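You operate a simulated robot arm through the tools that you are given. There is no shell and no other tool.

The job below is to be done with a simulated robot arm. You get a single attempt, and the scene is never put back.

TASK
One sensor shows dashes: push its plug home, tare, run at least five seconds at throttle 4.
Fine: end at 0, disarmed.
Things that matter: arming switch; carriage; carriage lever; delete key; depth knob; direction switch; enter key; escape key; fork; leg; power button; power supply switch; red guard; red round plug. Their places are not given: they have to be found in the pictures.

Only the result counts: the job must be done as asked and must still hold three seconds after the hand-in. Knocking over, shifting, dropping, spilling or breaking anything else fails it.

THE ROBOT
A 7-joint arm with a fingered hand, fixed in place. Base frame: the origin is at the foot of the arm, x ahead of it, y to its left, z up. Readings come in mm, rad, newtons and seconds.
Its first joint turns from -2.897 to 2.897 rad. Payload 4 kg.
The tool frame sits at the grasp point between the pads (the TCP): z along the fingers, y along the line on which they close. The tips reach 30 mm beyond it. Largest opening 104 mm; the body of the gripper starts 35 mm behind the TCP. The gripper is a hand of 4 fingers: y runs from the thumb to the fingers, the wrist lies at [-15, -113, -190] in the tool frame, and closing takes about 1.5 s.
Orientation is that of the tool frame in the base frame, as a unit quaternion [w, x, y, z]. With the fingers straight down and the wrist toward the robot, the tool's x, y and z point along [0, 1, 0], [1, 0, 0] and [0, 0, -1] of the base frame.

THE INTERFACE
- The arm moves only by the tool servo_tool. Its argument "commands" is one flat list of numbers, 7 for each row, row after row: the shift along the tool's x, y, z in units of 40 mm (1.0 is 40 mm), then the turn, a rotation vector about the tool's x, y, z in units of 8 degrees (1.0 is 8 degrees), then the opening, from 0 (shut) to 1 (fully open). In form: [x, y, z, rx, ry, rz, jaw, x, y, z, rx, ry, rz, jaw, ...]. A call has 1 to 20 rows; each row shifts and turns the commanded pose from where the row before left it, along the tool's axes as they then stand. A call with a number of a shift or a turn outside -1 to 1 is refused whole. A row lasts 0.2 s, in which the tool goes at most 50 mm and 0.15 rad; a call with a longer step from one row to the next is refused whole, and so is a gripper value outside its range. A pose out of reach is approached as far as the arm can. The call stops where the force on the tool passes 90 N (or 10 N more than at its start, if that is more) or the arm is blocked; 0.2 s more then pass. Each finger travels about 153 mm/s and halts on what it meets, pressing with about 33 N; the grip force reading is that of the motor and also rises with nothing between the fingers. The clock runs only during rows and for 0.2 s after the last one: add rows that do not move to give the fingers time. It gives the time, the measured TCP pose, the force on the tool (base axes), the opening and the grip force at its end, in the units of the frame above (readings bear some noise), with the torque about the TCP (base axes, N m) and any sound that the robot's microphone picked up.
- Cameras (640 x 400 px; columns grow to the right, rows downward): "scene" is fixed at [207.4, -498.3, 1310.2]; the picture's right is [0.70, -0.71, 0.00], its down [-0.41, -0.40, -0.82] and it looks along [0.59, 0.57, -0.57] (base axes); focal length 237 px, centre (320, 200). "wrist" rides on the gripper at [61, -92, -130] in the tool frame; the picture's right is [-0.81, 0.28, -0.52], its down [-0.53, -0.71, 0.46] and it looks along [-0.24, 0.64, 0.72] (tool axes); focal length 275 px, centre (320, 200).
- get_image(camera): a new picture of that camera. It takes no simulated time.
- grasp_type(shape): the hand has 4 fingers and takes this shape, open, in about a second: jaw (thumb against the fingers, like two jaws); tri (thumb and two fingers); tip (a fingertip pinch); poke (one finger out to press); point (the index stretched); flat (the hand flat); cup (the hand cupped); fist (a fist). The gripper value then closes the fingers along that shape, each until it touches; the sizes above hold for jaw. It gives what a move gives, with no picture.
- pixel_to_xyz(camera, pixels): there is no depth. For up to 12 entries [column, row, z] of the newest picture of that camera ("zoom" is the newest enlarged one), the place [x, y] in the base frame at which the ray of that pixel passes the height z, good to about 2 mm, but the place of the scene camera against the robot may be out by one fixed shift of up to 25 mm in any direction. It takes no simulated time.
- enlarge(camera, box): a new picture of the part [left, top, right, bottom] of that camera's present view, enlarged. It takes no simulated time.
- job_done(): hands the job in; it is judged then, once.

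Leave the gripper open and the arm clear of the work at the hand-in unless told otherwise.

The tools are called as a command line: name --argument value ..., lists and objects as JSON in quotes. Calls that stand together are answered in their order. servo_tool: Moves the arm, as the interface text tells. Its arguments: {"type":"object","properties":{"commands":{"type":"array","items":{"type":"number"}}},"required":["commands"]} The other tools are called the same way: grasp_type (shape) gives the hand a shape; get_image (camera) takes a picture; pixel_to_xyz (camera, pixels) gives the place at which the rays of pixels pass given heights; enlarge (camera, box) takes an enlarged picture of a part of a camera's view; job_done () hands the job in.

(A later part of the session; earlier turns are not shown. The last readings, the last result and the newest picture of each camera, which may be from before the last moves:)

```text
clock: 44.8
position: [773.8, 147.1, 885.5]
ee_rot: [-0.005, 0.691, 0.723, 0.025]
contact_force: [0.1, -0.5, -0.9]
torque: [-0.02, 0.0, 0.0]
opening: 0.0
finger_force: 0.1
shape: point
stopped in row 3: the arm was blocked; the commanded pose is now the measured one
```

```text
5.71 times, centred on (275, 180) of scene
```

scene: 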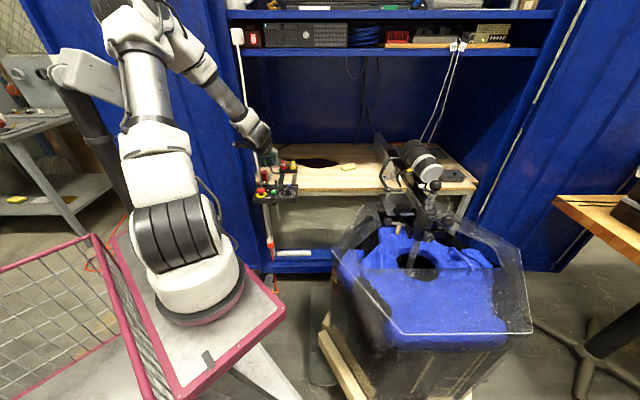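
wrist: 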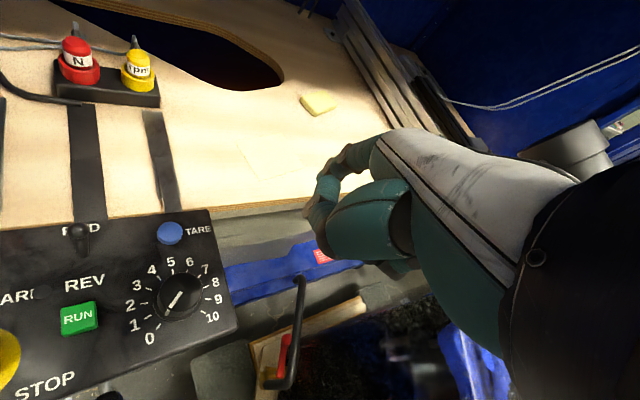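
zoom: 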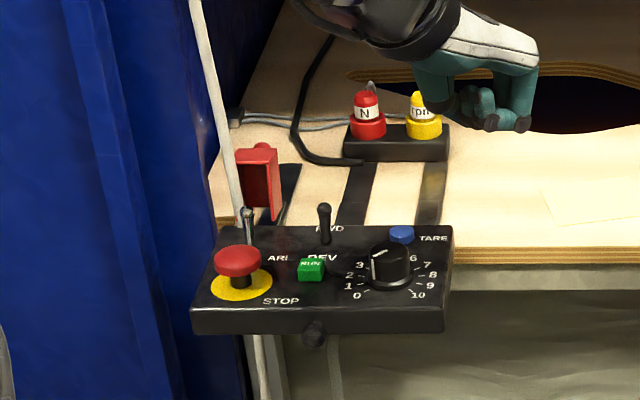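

The arm drifted to the right, against what I commanded, to (774,147,886). I'll look at its posture before continuing.

get_image --camera "scene"

enlarge --camera "scene" --box '[40, 0, 300, 330]'

servo_tool --commands '[0, 0, 0, 0, 0, 0, 0]'

```text
taken
```

scene: 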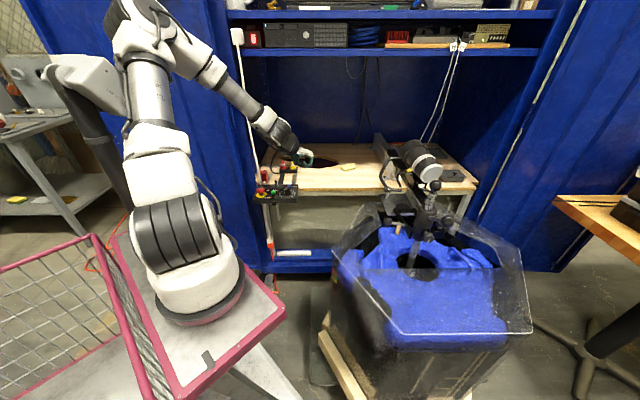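

```text
1.21 times, centred on (170, 165) of scene
```

zoom: 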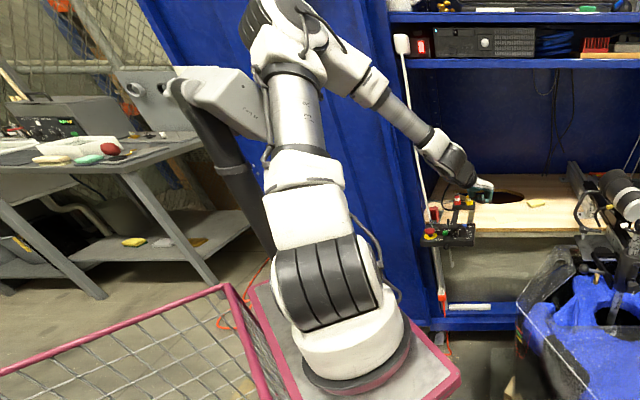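

```text
clock: 45.2
position: [772.3, 147.3, 885.3]
ee_rot: [-0.005, 0.691, 0.723, 0.025]
contact_force: [0.6, 0.4, 0.6]
torque: [0.0, -0.02, 0.0]
opening: 0.0
finger_force: 0.1
shape: point
```

The "CAM 26" box beside the upper arm looks different from before. I'll zoom in on it.

enlarge --camera "scene" --box '[30, 30, 150, 220]'

enlarge --camera "scene" --box '[40, 40, 140, 120]'

```text
2.11 times, centred on (90, 125) of scene
```

zoom: 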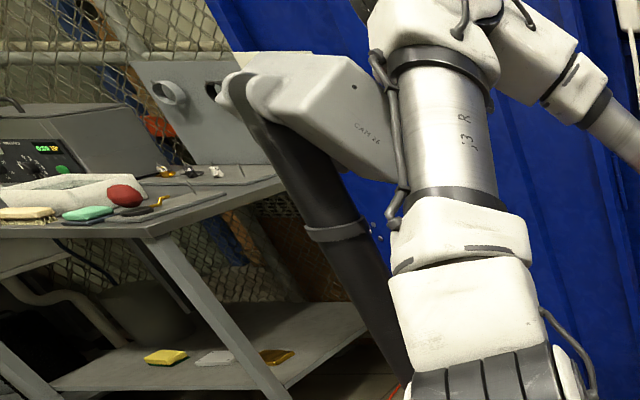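

```text
5.00 times, centred on (90, 80) of scene
```

zoom: 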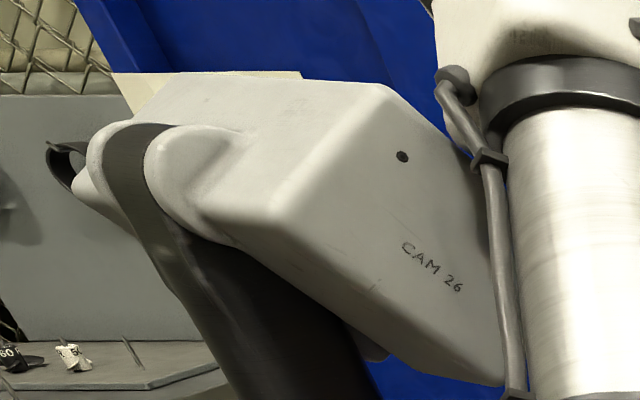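

I'll let a moment pass without moving and compare the CAM 26 box again, to see whether it moves on its own.

servo_tool --commands '[0, 0, 0, 0, 0, 0, 0, 0, 0, 0, 0, 0, 0, 0, 0, 0, 0, 0, 0, 0, 0]'

enlarge --camera "scene" --box '[40, 40, 140, 120]'

```text
clock: 46.0
position: [773.8, 147.5, 883.8]
ee_rot: [-0.006, 0.691, 0.723, 0.025]
contact_force: [-0.4, -0.7, 0.1]
torque: [-0.01, 0.01, 0.02]
opening: 0.0
finger_force: 0.1
shape: point
```

```text
5.00 times, centred on (90, 80) of scene
```

zoom: 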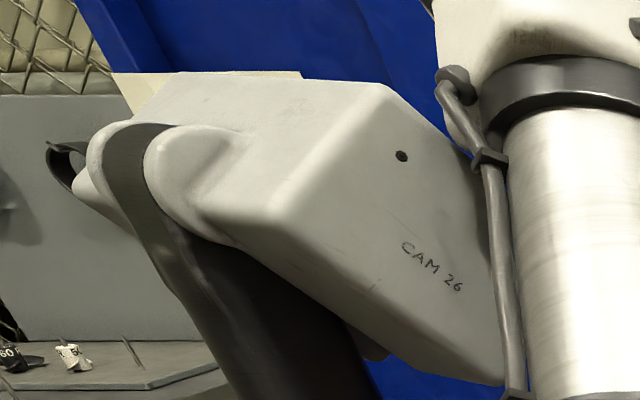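

The box is steady now but sits right against the arm's side cable. I'll move the arm away to the right and up, then check whether the box has been displaced.

servo_tool --commands '[-0.5, 0.1, -0.5, 0, 0, 0, 0, -0.5, 0.1, -0.5, 0, 0, 0, 0, -0.5, 0.1, -0.5, 0, 0, 0, 0, -0.5, 0.1, -0.5, 0, 0, 0, 0, 0, 0, 0, 0, 0, 0, 0]'

get_image --camera "scene"

enlarge --camera "scene" --box '[40, 30, 180, 120]'

```text
clock: 47.2
position: [789.9, 68.8, 958.6]
ee_rot: [-0.004, 0.688, 0.725, 0.021]
contact_force: [0.2, -0.2, 0.8]
torque: [-0.02, 0.02, 0.0]
opening: 0.0
finger_force: 0.1
shape: point
```

```text
taken
```

scene: 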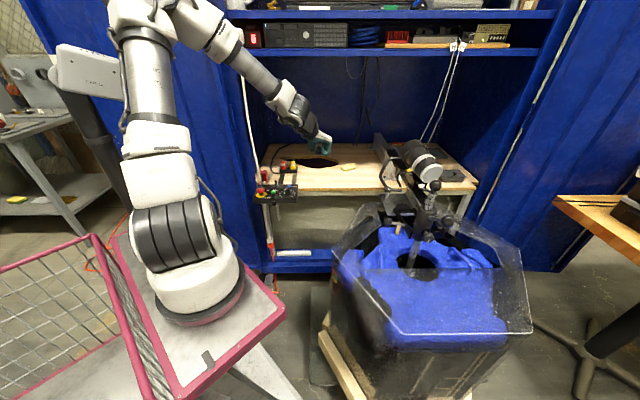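

```text
4.44 times, centred on (110, 75) of scene
```

zoom: 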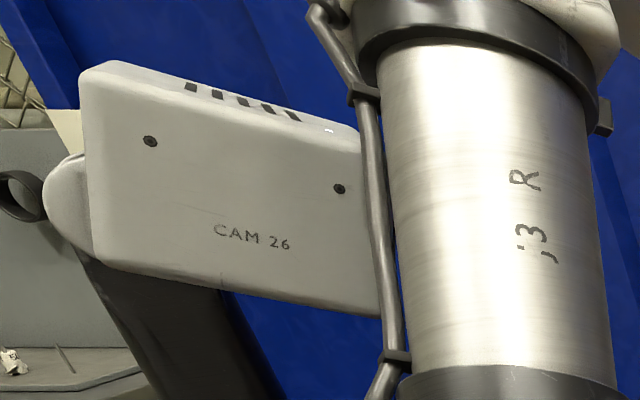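

With the arm moved away the CAM 26 box looks as it did before. I'll keep the wrist farther from the base so it doesn't get near again. New approach: yaw ≈80°, hand coming from the right. First, rotate in place here and remove the small tilt.

servo_tool --commands '[0, 0, 0, 0.18, -0.25, 0, 0, 0, 0, 0, 0, 0, -0.96, 0, 0, 0, 0, 0, 0, -0.96, 0, 0, 0, 0, 0, 0, -0.96, 0, 0, 0, 0, 0, 0, -0.96, 0, 0, 0, 0, 0, 0, -0.96, 0, 0, 0, 0, 0, 0, -0.96, 0, 0, 0, 0, 0, 0, -0.96, 0, 0, 0, 0, 0, 0, -0.96, 0, 0, 0, 0, 0, 0, -0.96, 0, 0, 0, 0, 0, 0, -0.96, 0, 0, 0, 0, 0, 0, 0, 0]'

get_image --camera "scene"

get_image --camera "wrist"

```text
clock: 49.8
position: [788.9, 66.5, 959.9]
ee_rot: [0.001, 0.088, 0.996, 0.0]
contact_force: [-0.2, 1.0, -0.1]
torque: [0.0, 0.02, -0.01]
opening: 0.0
finger_force: 0.1
shape: point
```

```text
taken
```

scene: 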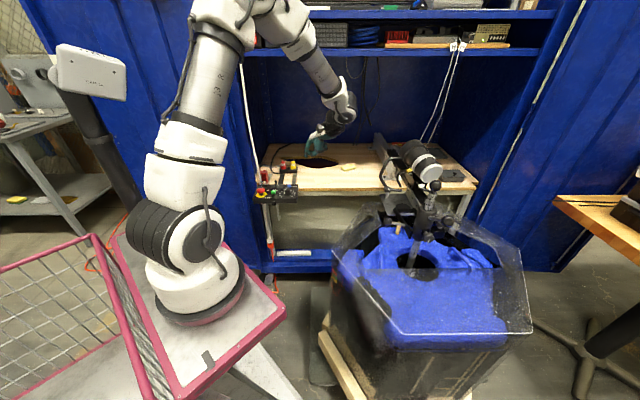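

```text
taken
```

wrist: 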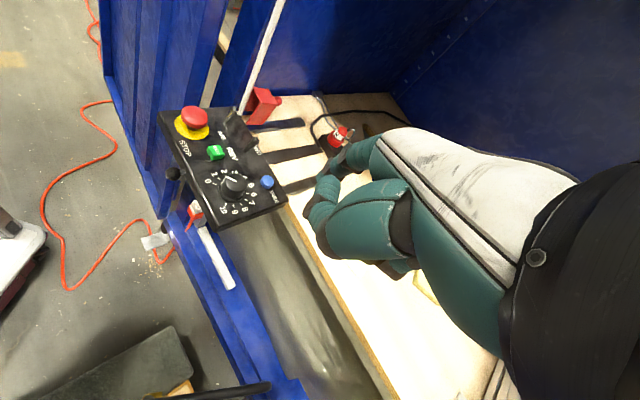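

Yaw 80° works and the CAM box is clear. Now I'll move to hover with the fingertip about 80 mm above the spot behind the arming toggle (TCP ≈ (712,280,875)).

servo_tool --commands '[0.404, 0.704, 0.304, 0, 0, 0, 0, 0.404, 0.704, 0.304, 0, 0, 0, 0, 0.404, 0.704, 0.304, 0, 0, 0, 0, 0.404, 0.704, 0.304, 0, 0, 0, 0, 0.404, 0.704, 0.304, 0, 0, 0, 0, 0.404, 0.704, 0.304, 0, 0, 0, 0, 0.404, 0.704, 0.304, 0, 0, 0, 0, 0, 0, 0, 0, 0, 0, 0]'

get_image --camera "wrist"

enlarge --camera "wrist" --box '[220, 120, 380, 240]'

enlarge --camera "scene" --box '[235, 125, 315, 205]'

get_image --camera "scene"

```text
clock: 51.6
position: [713.2, 280.1, 874.6]
ee_rot: [0.0, 0.089, 0.996, 0.0]
contact_force: [-0.1, -0.4, -0.6]
torque: [-0.02, 0.0, 0.01]
opening: 0.0
finger_force: 0.0
shape: point
```

```text
taken
```

wrist: 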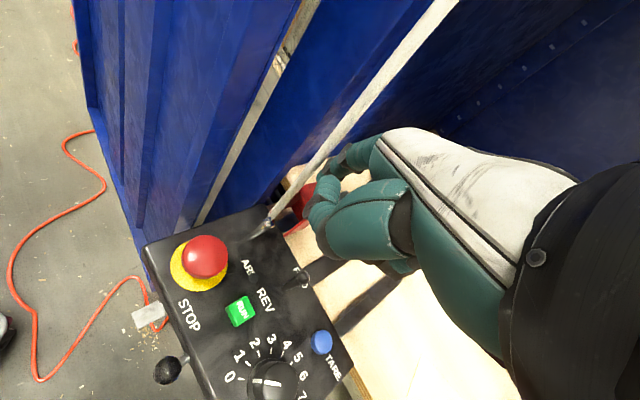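

```text
3.33 times, centred on (300, 180) of wrist
```

zoom: 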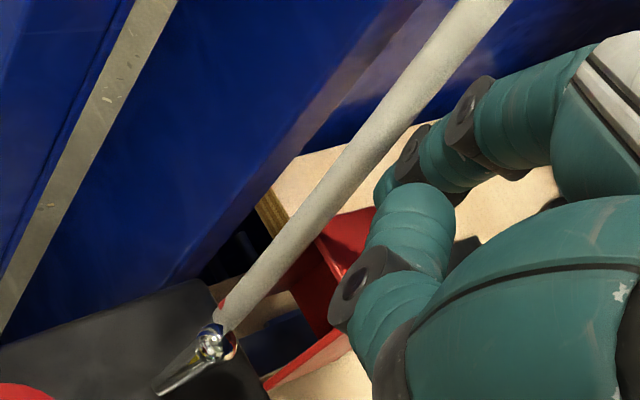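

```text
5.00 times, centred on (275, 165) of scene
```

zoom: 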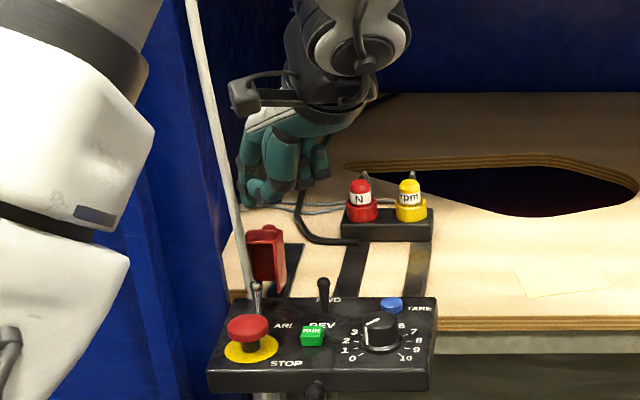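

```text
taken
```

scene: 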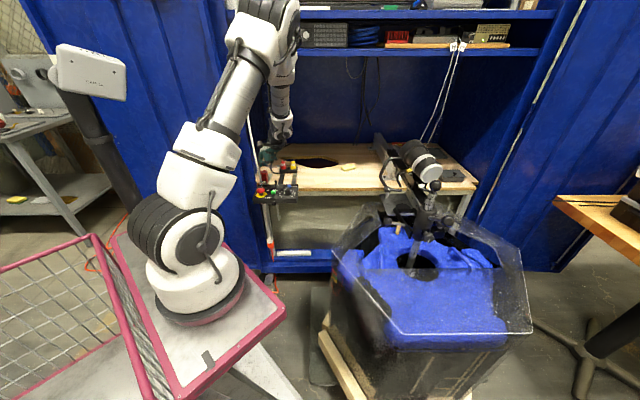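

I'll zoom in on the fingertip relative to the cord, toggle and guard.

enlarge --camera "scene" --box '[250, 140, 300, 200]'

enlarge --camera "scene" --box '[255, 145, 285, 175]'

```text
6.67 times, centred on (275, 170) of scene
```

zoom: 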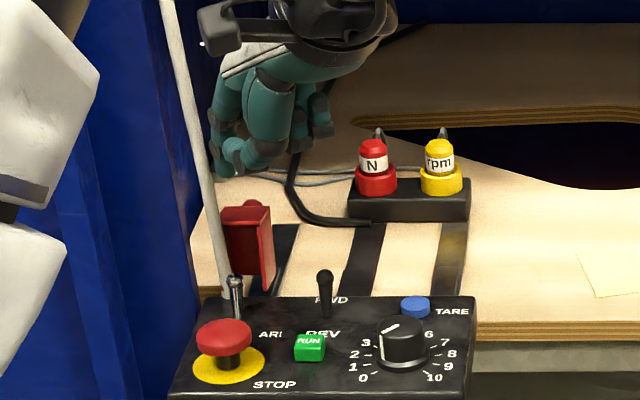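

```text
13.33 times, centred on (270, 160) of scene
```

zoom: 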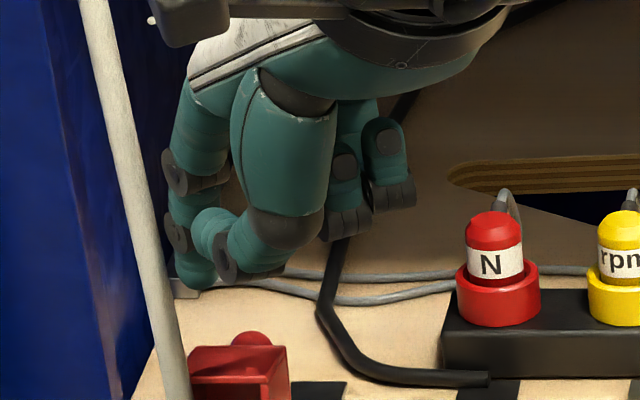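

The index tip is clearly visible at scene ≈(260.6,166.4). I'll check it against the model, along with toggle tip (262.3,181.8).

pixel_to_xyz --camera "scene" --pixels '[[260.6, 166.4, 833], [260.6, 166.4, 828], [260.6, 166.4, 838], [262.3, 181.8, 760], [262.3, 181.8, 755]]'

pixel_to_xyz --camera "wrist" --pixels '[[268, 222, 780], [268, 222, 785], [303, 95, 900], [303, 95, 950], [370, 95, 900], [370, 95, 950]]'

```text
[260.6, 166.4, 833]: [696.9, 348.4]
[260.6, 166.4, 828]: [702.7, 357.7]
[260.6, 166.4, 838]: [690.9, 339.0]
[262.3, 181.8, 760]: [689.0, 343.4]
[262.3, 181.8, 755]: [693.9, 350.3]
```

```text
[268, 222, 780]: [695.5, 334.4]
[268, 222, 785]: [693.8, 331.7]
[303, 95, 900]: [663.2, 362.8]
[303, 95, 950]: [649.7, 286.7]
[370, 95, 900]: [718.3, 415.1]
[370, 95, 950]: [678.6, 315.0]
```

The fingertip is within about 4 mm of the model and just behind the toggle. I'll nudge it 2 mm rearward and descend 65 mm to just above the toggle's height, then check.

servo_tool --commands '[-0.03, 0.04, 0.4, 0, 0, 0, 0, 0, 0, 0.4, 0, 0, 0, 0, 0, 0, 0.4, 0, 0, 0, 0, 0, 0, 0.425, 0, 0, 0, 0, 0, 0, 0, 0, 0, 0, 0]'

enlarge --camera "scene" --box '[250, 160, 280, 190]'

enlarge --camera "wrist" --box '[220, 120, 380, 240]'

```text
clock: 52.8
position: [713.8, 282.1, 808.4]
ee_rot: [0.0, 0.089, 0.996, 0.0]
contact_force: [-0.2, -1.1, -0.3]
torque: [0.03, 0.0, -0.02]
opening: 0.0
finger_force: 0.0
shape: point
```

```text
13.33 times, centred on (265, 175) of scene
```

zoom: 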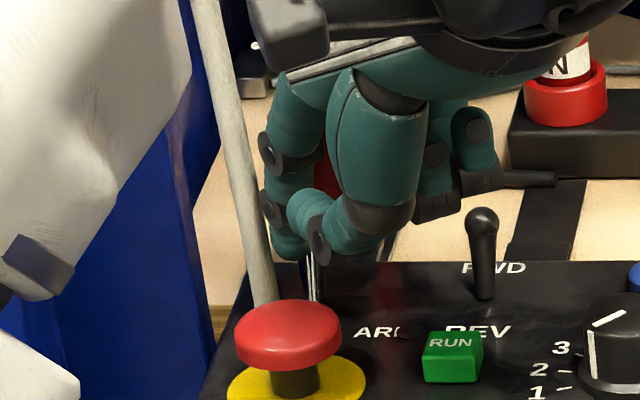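

```text
3.33 times, centred on (300, 180) of wrist
```

zoom: 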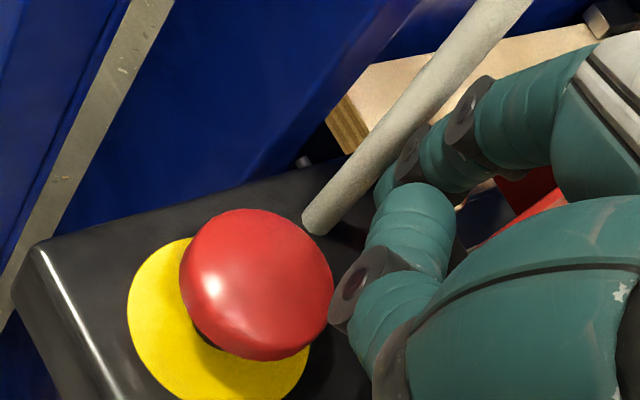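

The panel seems to sit at a different place in this zoom than before. I'll take the full scene picture to verify.

get_image --camera "scene"

enlarge --camera "scene" --box '[250, 140, 300, 200]'

get_image --camera "wrist"

```text
taken
```

scene: 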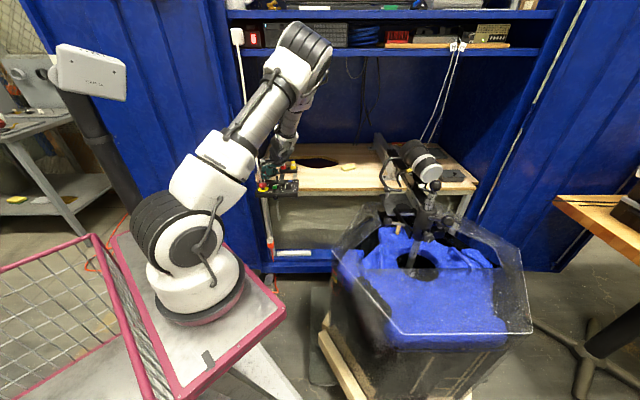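

```text
6.67 times, centred on (275, 170) of scene
```

zoom: 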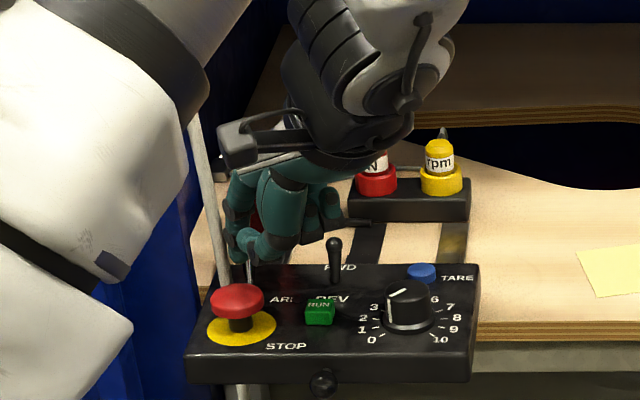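

```text
taken
```

wrist: 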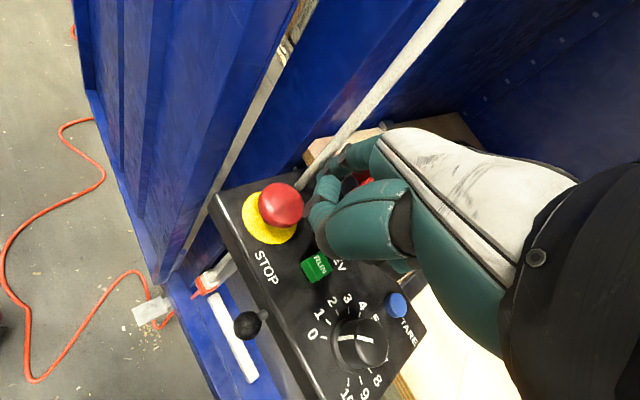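

The panel appears shifted. I'll measure where STOP (280,203), RUN (318,266), TARE (398,303) are now in the wrist picture.

pixel_to_xyz --camera "wrist" --pixels '[[280, 203, 783], [318, 266, 763], [398, 303, 757], [280, 203, 800], [318, 266, 780], [398, 303, 775], [215, 195, 752], [420, 325, 752]]'

enlarge --camera "scene" --box '[225, 130, 345, 240]'

```text
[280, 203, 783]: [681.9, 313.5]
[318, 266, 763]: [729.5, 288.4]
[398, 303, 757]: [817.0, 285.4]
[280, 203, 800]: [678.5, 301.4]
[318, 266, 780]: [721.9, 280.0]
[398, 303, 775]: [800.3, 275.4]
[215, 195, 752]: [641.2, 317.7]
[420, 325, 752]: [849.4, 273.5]
```

```text
3.64 times, centred on (285, 185) of scene
```

zoom: 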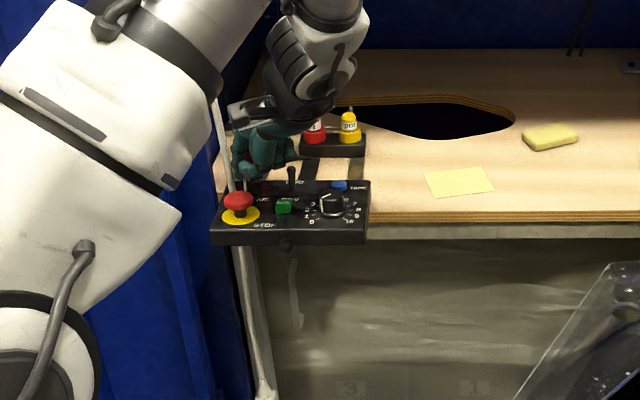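

The box has really slid about 44 mm toward the cabinet (STOP (652,285)→(682,313)), although the tool felt no force. I'll look closely for what is touching it.

enlarge --camera "scene" --box '[240, 160, 310, 205]'

enlarge --camera "wrist" --box '[190, 140, 430, 300]'

enlarge --camera "wrist" --box '[180, 250, 420, 400]'

```text
8.89 times, centred on (275, 182) of scene
```

zoom: 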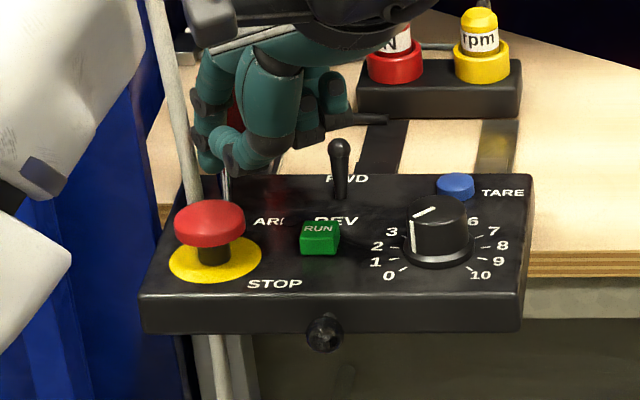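

```text
2.50 times, centred on (310, 220) of wrist
```

zoom: 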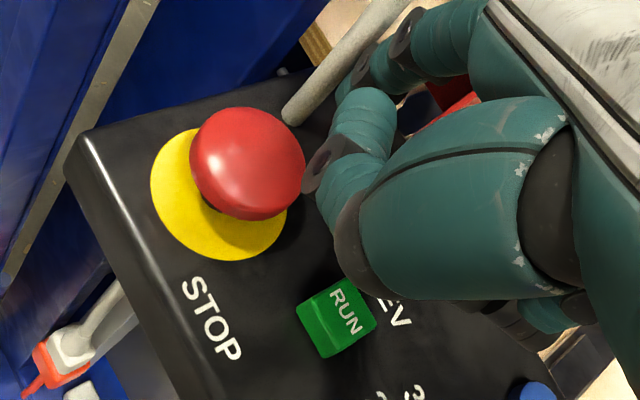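

```text
2.67 times, centred on (300, 325) of wrist
```

zoom: 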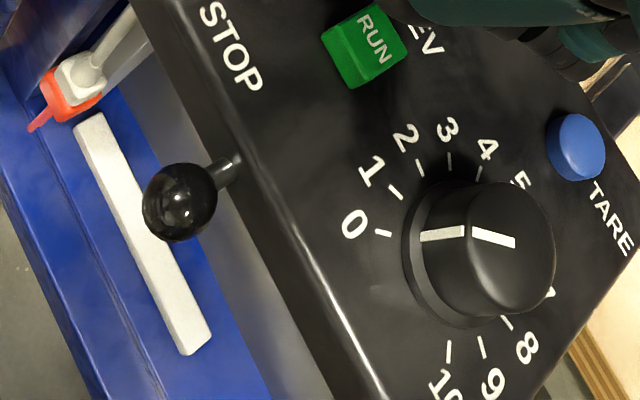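

Nothing obvious touches the box. I'll raise straight back up 66 mm and see whether the box stays or returns.

servo_tool --commands '[0, 0, -0.4, 0, 0, 0, 0, 0, 0, -0.4, 0, 0, 0, 0, 0, 0, -0.4, 0, 0, 0, 0, 0, 0, -0.425, 0, 0, 0, 0, 0, 0, 0, 0, 0, 0, 0]'

enlarge --camera "scene" --box '[240, 160, 310, 205]'

get_image --camera "scene"

```text
clock: 54.0
position: [713.6, 283.9, 874.6]
ee_rot: [0.0, 0.09, 0.996, -0.001]
contact_force: [0.2, 0.3, -0.3]
torque: [0.02, -0.02, 0.01]
opening: 0.0
finger_force: 0.0
shape: point
```

```text
8.89 times, centred on (275, 182) of scene
```

zoom: 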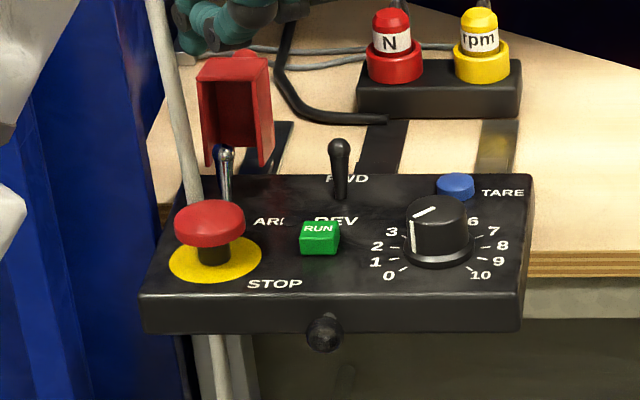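

```text
taken
```

scene: 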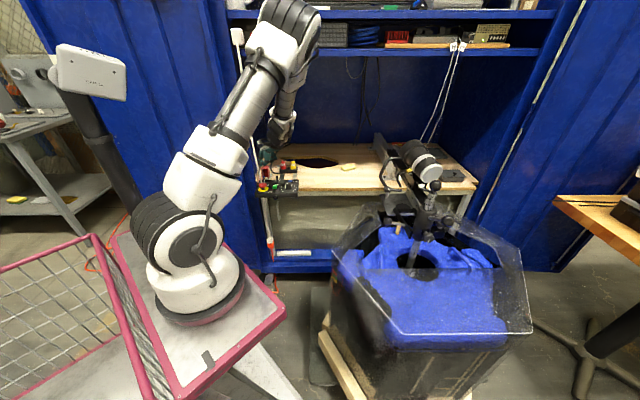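

The box stayed displaced with its guard, by about 44 mm toward the cabinet, so I'll re-measure everything on it. A new wrist picture from here.

get_image --camera "wrist"

enlarge --camera "wrist" --box '[160, 170, 400, 330]'

enlarge --camera "scene" --box '[30, 20, 350, 220]'

```text
taken
```

wrist: 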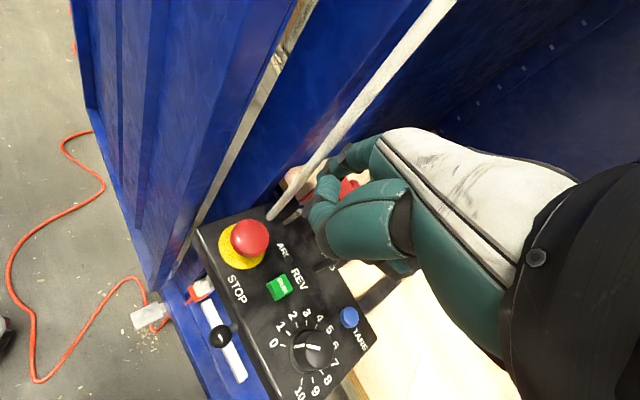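

```text
2.50 times, centred on (280, 250) of wrist
```

zoom: 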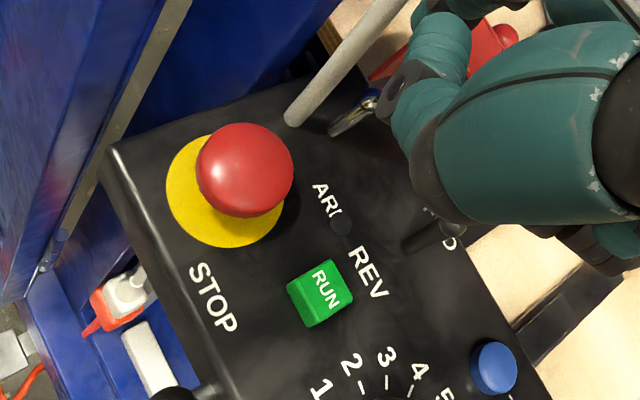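

```text
2.00 times, centred on (190, 120) of scene
```

zoom: 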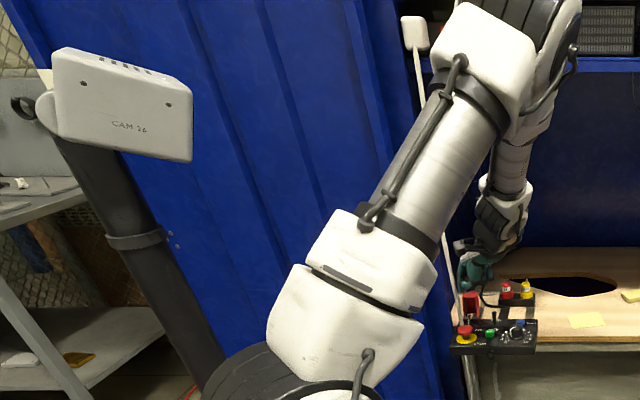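

I'll get rays for the shifted controls in this picture: STOP (250,238), RUN (282,285), TARE (349,317), ARM toggle tip (301,211) and base (286,223), knob top (318,346).

pixel_to_xyz --camera "wrist" --pixels '[[250, 238, 783], [282, 285.2, 763], [349.2, 317.2, 757], [300.8, 211.2, 780], [286, 222.8, 752], [318, 346, 780], [250, 238, 800], [282, 285.2, 780], [349.2, 317.2, 775]]'

enlarge --camera "wrist" --box '[240, 170, 340, 240]'

```text
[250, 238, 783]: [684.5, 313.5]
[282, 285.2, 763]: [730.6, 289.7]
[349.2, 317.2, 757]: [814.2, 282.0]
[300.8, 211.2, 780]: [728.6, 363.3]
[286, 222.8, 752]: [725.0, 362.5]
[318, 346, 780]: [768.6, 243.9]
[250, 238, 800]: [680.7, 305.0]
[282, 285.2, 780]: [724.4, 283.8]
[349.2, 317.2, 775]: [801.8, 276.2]
```

```text
5.71 times, centred on (290, 205) of wrist
```

zoom: 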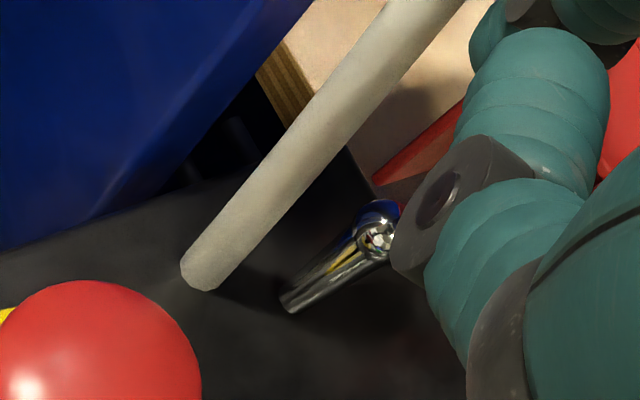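

All controls shifted by a pure +45 mm along the slide direction at the same height: ARM tip (728,364), RUN (730.6,289.7), TARE (814,282), knob (768.6,244), STOP (684,313). I'll shift the hover to behind the toggle's new place.

servo_tool --commands '[-0.3075, 0.4125, 0, 0, 0, 0, 0, -0.3075, 0.4125, 0, 0, 0, 0, 0, 0, 0, 0, 0, 0, 0, 0]'

enlarge --camera "scene" --box '[245, 150, 285, 190]'

get_image --camera "wrist"

get_image --camera "scene"

```text
clock: 54.8
position: [743.7, 311.6, 874.5]
ee_rot: [0.0, 0.089, 0.996, -0.001]
contact_force: [0.2, 1.0, -0.7]
torque: [0.0, -0.04, 0.0]
opening: 0.1
finger_force: 0.0
shape: point
```

```text
10.00 times, centred on (265, 170) of scene
```

zoom: 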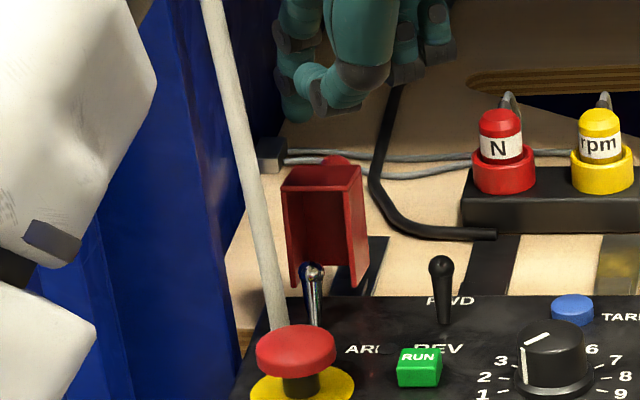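

```text
taken
```

wrist: 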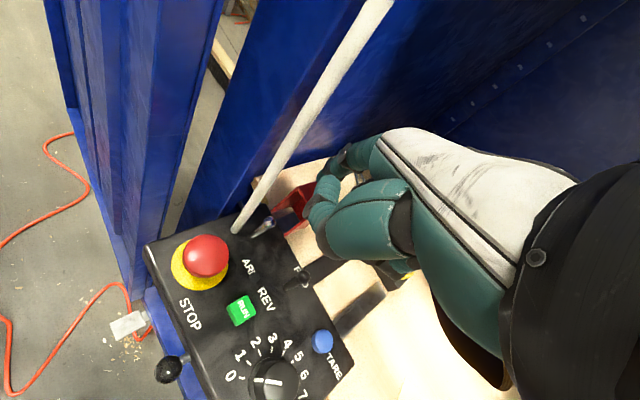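

```text
taken
```

scene: 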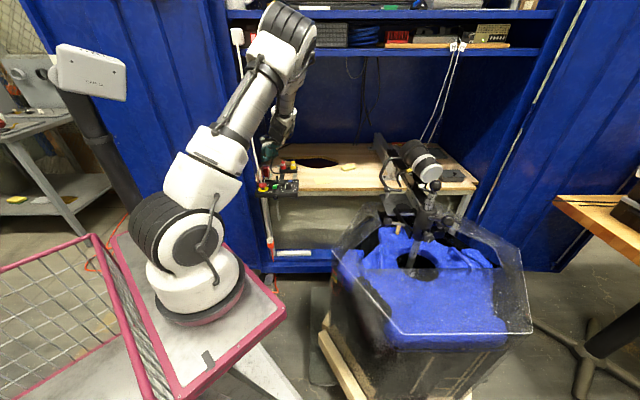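

I can see the toggle (313,272 in the zoom) in front of the open guard. The fingertip is above and slightly behind it. I'll descend 60 mm and check box and finger again.

servo_tool --commands '[0, 0, 0.375, 0, 0, 0, 0, 0, 0, 0.375, 0, 0, 0, 0, 0, 0, 0.375, 0, 0, 0, 0, 0, 0, 0.375, 0, 0, 0, 0, 0, 0, 0, 0, 0, 0, 0]'

enlarge --camera "scene" --box '[245, 150, 285, 190]'

enlarge --camera "scene" --box '[150, 100, 350, 230]'

```text
clock: 56.0
position: [744.4, 311.1, 813.4]
ee_rot: [0.001, 0.089, 0.996, 0.0]
contact_force: [-0.4, 0.9, 0.8]
torque: [-0.01, 0.02, -0.01]
opening: 0.2
finger_force: 0.1
shape: point
```

```text
10.00 times, centred on (265, 170) of scene
```

zoom: 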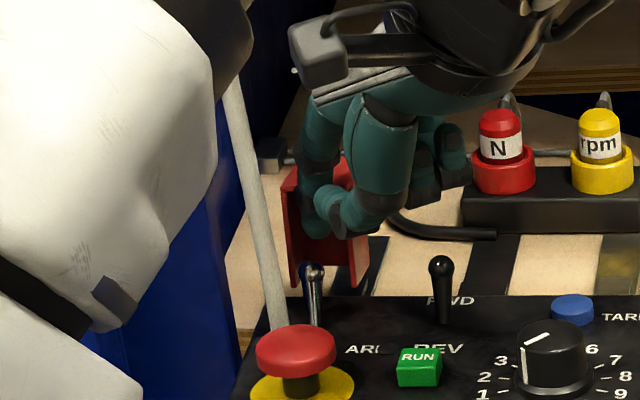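

```text
3.08 times, centred on (250, 165) of scene
```

zoom: 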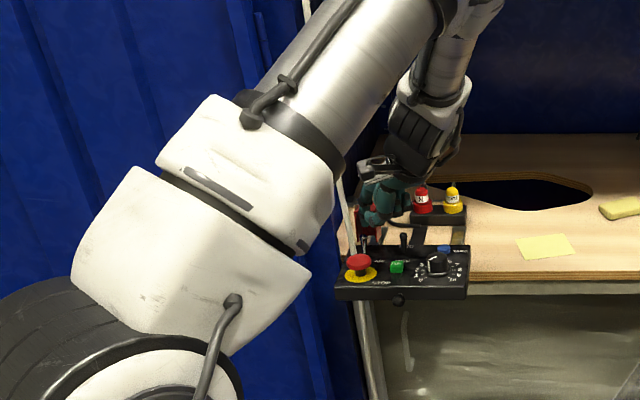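

The box stayed put this time. The fingertip is right behind the toggle tip (both ≈313 px in the zoom). I'll nudge 2 mm right and descend 20 mm more in small steps.

servo_tool --commands '[-0.04, -0.028, 0.125, 0, 0, 0, 0, 0, 0, 0.125, 0, 0, 0, 0, 0, 0, 0.125, 0, 0, 0, 0, 0, 0, 0.125, 0, 0, 0, 0, 0, 0, 0, 0, 0, 0, 0]'

enlarge --camera "scene" --box '[245, 155, 285, 195]'

get_image --camera "wrist"

enlarge --camera "wrist" --box '[220, 130, 380, 240]'

```text
clock: 57.2
position: [746.3, 310.2, 793.4]
ee_rot: [0.0, 0.089, 0.996, -0.001]
contact_force: [0.6, 0.9, 0.8]
torque: [0.02, 0.0, -0.02]
opening: 0.0
finger_force: 0.2
shape: point
```

```text
10.00 times, centred on (265, 175) of scene
```

zoom: 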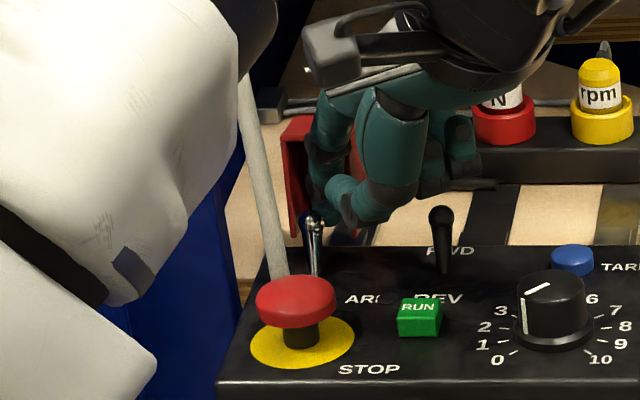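

```text
taken
```

wrist: 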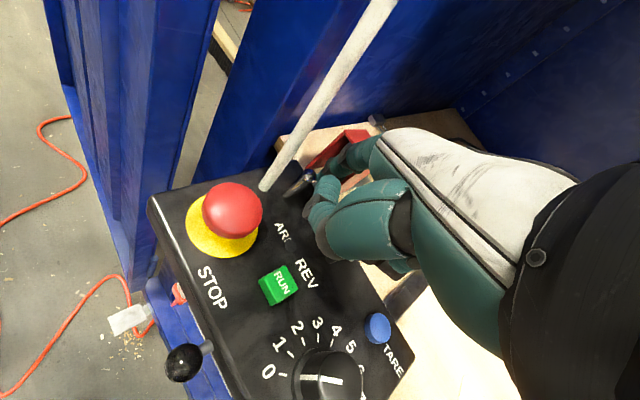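

```text
3.64 times, centred on (300, 185) of wrist
```

zoom: 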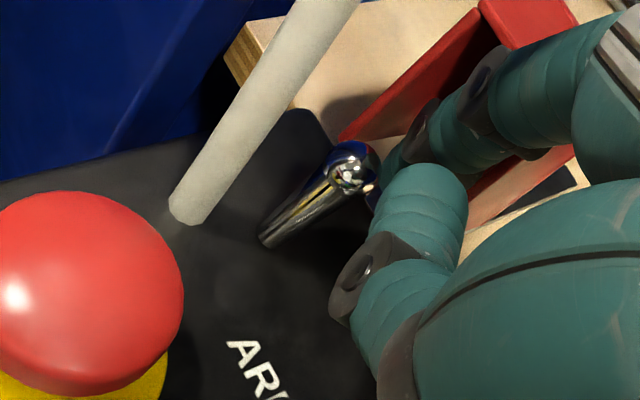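

The finger is behind the toggle, tip about 10 mm below its top. I'll pull toward the front in 3 mm steps for 27 mm.

servo_tool --commands '[0.0425, -0.0618, 0, 0, 0, 0, 0, 0.0425, -0.0618, 0, 0, 0, 0, 0, 0.0425, -0.0618, 0, 0, 0, 0, 0, 0.0425, -0.0618, 0, 0, 0, 0, 0, 0.0425, -0.0618, 0, 0, 0, 0, 0, 0.0425, -0.0618, 0, 0, 0, 0, 0, 0.0425, -0.0618, 0, 0, 0, 0, 0, 0.0425, -0.0618, 0, 0, 0, 0, 0, 0.0425, -0.0618, 0, 0, 0, 0, 0]'

enlarge --camera "scene" --box '[245, 155, 285, 195]'

enlarge --camera "wrist" --box '[220, 130, 380, 240]'

```text
clock: 59.2
position: [727.0, 290.7, 794.6]
ee_rot: [0.0, 0.089, 0.996, -0.001]
contact_force: [2.6, 0.9, -0.5]
torque: [-0.03, -0.04, -0.07]
opening: 0.0
finger_force: 0.0
shape: point
```

```text
10.00 times, centred on (265, 175) of scene
```

zoom: 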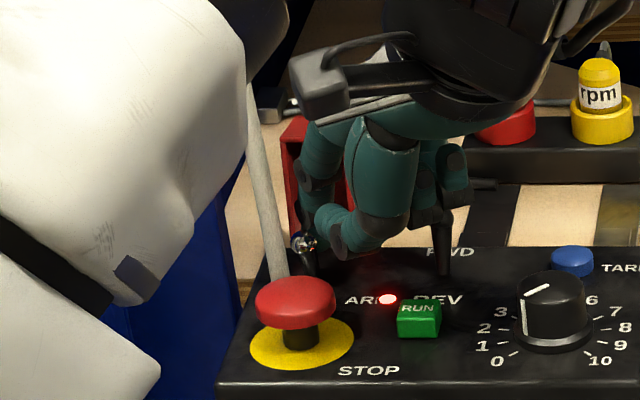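

```text
3.64 times, centred on (300, 185) of wrist
```

zoom: 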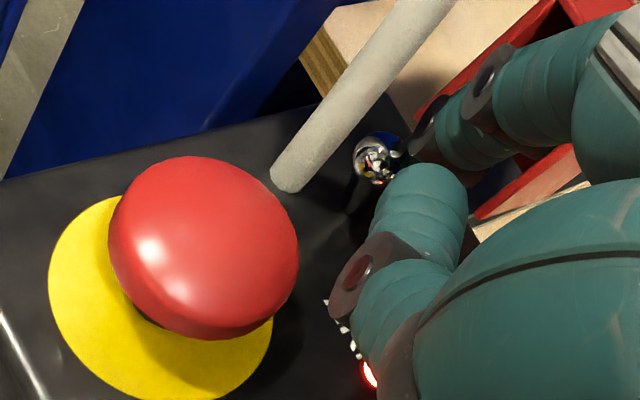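

The red ARM light is on, so it's armed. I'll raise straight up, then move over RUN (730.6,289.7) and hover.

servo_tool --commands '[0, 0, -0.5, 0, 0, 0, 0, 0, 0, -0.5, 0, 0, 0, 0, 0, 0, -0.5, 0, 0, 0, 0, -0.2475, -0.78, 0, 0, 0, 0, 0, -0.2475, -0.78, 0, 0, 0, 0, 0, 0, 0, 0.4, 0, 0, 0, 0, 0, 0, 0.4, 0, 0, 0, 0, 0, 0, 0, 0, 0, 0, 0]'

enlarge --camera "scene" --box '[245, 155, 305, 205]'

get_image --camera "wrist"

enlarge --camera "wrist" --box '[200, 120, 400, 260]'

```text
clock: 61.0
position: [734.0, 223.9, 821.9]
ee_rot: [0.0, 0.089, 0.996, 0.0]
contact_force: [-0.5, 0.0, 0.4]
torque: [0.02, -0.03, -0.02]
opening: 0.0
finger_force: 0.0
shape: point
```

```text
8.00 times, centred on (275, 180) of scene
```

zoom: 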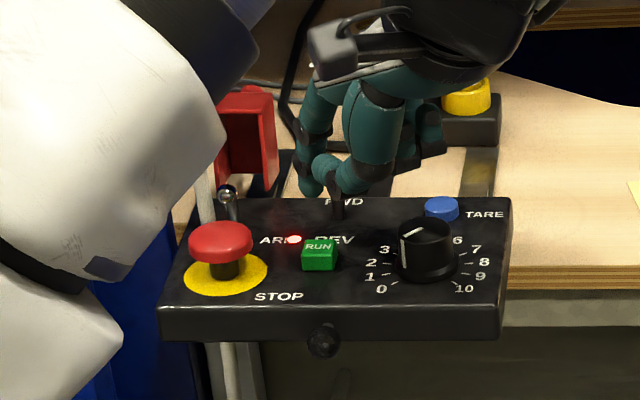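

```text
taken
```

wrist: 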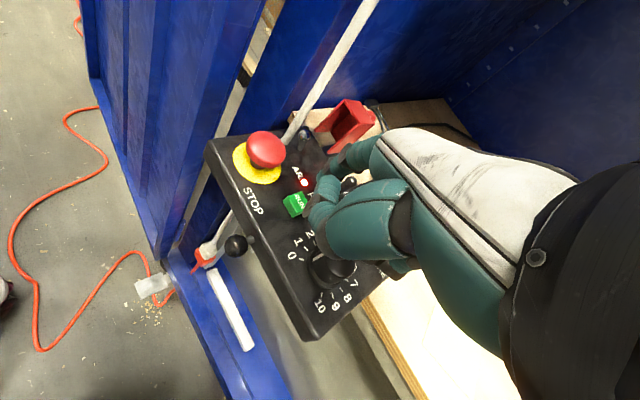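

```text
2.86 times, centred on (300, 190) of wrist
```

zoom: 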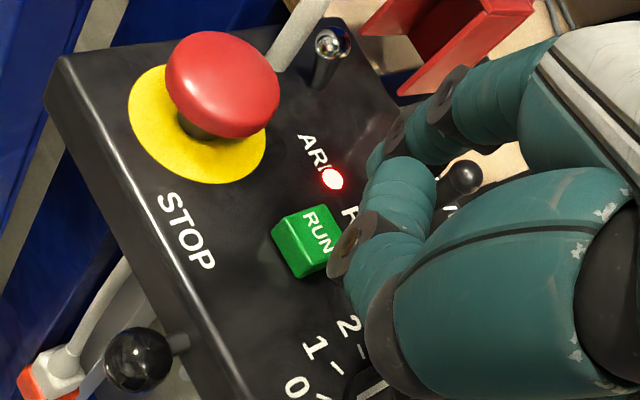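

The ARM light is lit and the fingertip should land on RUN. Double-check of RUN's place in this picture (295.5,201.2), then descend 32 mm.

pixel_to_xyz --camera "wrist" --pixels '[[295.5, 201.2, 763], [295.5, 201.2, 758]]'

servo_tool --commands '[0, 0, 0.3, 0, 0, 0, 0, 0, 0, 0.3, 0, 0, 0, 0, 0, 0, 0.2, 0, 0, 0, 0, 0, 0, 0, 0, 0, 0, 0]'

enlarge --camera "scene" --box '[255, 160, 295, 200]'

enlarge --camera "wrist" --box '[220, 110, 400, 230]'

```text
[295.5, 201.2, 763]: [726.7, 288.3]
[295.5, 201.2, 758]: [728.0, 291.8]
```

```text
clock: 62.0
position: [736.4, 224.5, 789.7]
ee_rot: [0.0, 0.089, 0.996, 0.0]
contact_force: [0.0, 0.7, 0.0]
torque: [-0.01, -0.02, 0.04]
opening: 0.0
finger_force: 0.1
shape: point
```

```text
10.00 times, centred on (275, 180) of scene
```

zoom: 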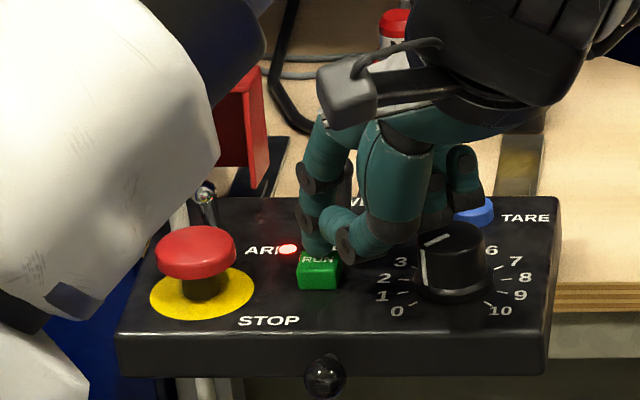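

```text
3.33 times, centred on (310, 170) of wrist
```

zoom: 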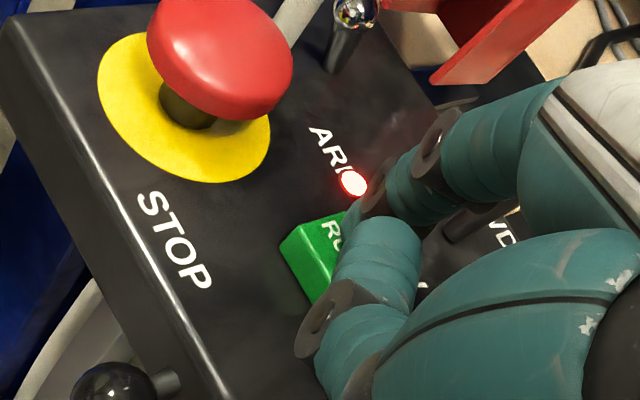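

The fingertip sits on RUN's rear half. I'll press down in 2 mm steps, up to 12 mm.

servo_tool --commands '[0, 0, 0.05, 0, 0, 0, 0, 0, 0, 0.05, 0, 0, 0, 0, 0, 0, 0.05, 0, 0, 0, 0, 0, 0, 0.05, 0, 0, 0, 0, 0, 0, 0.05, 0, 0, 0, 0]'

enlarge --camera "scene" --box '[255, 160, 295, 200]'

```text
clock: 63.2
position: [736.4, 226.1, 779.5]
ee_rot: [0.001, 0.09, 0.996, -0.001]
contact_force: [0.8, -4.2, 14.8]
torque: [0.99, -0.03, -0.15]
opening: 0.0
finger_force: 0.1
shape: point
heard: click
```

```text
10.00 times, centred on (275, 180) of scene
```

zoom: 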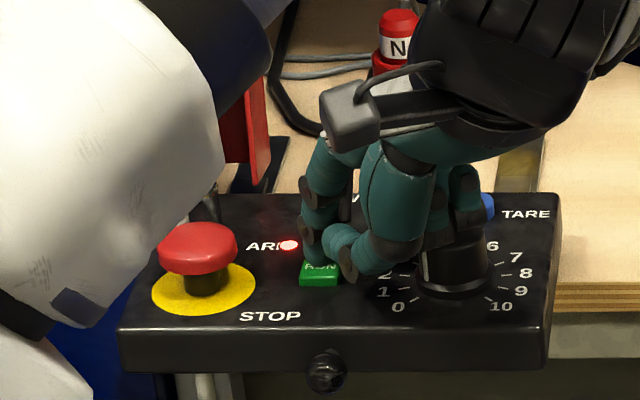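

A click was heard, so RUN is pressed. Now the throttle knob. I'll raise the hand and switch to the "tip" pinch to see its geometry.

servo_tool --commands '[0, 0, -0.25, 0, 0, 0, 0, 0, 0, -0.5, 0, 0, 0, 0, 0, 0, -0.5, 0, 0, 0, 0, 0, 0, -0.5, 0, 0, 0, 0, 0, 0, -0.5, 0, 0, 0, 0]'

grasp_type --shape "tip"

get_image --camera "wrist"

enlarge --camera "wrist" --box '[240, 120, 440, 320]'

enlarge --camera "scene" --box '[250, 130, 330, 200]'

```text
clock: 64.4
position: [734.5, 225.1, 868.8]
ee_rot: [0.0, 0.089, 0.996, 0.0]
contact_force: [0.5, 0.3, 0.6]
torque: [0.03, 0.02, -0.02]
opening: 0.0
finger_force: 0.1
shape: point
```

```text
clock: 65.3
position: [735.5, 225.1, 870.4]
ee_rot: [0.0, 0.089, 0.996, -0.001]
contact_force: [0.3, 0.5, 0.2]
torque: [0.0, -0.02, 0.0]
opening: 103.8
finger_force: 0.1
shape: tip
```

```text
taken
```

wrist: 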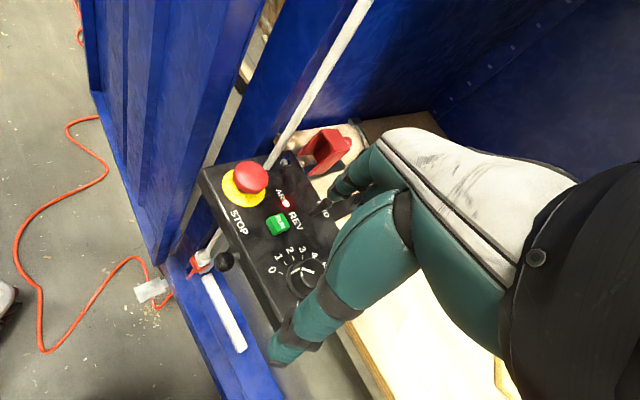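

```text
2.00 times, centred on (340, 220) of wrist
```

zoom: 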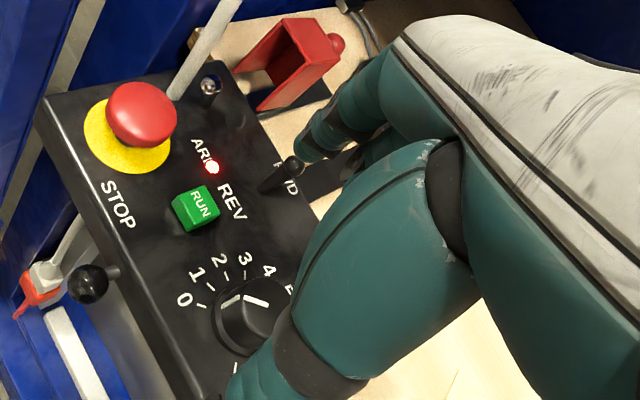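

```text
5.71 times, centred on (290, 165) of scene
```

zoom: 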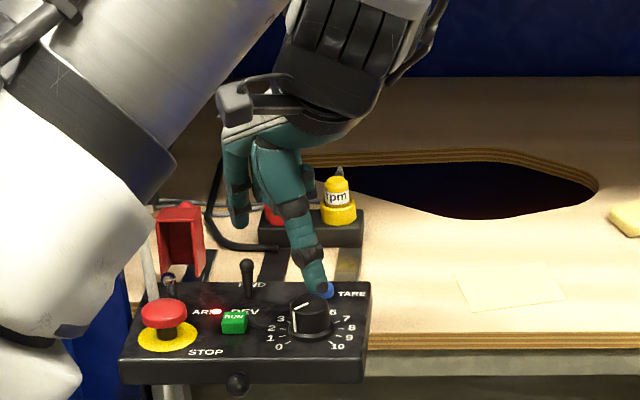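

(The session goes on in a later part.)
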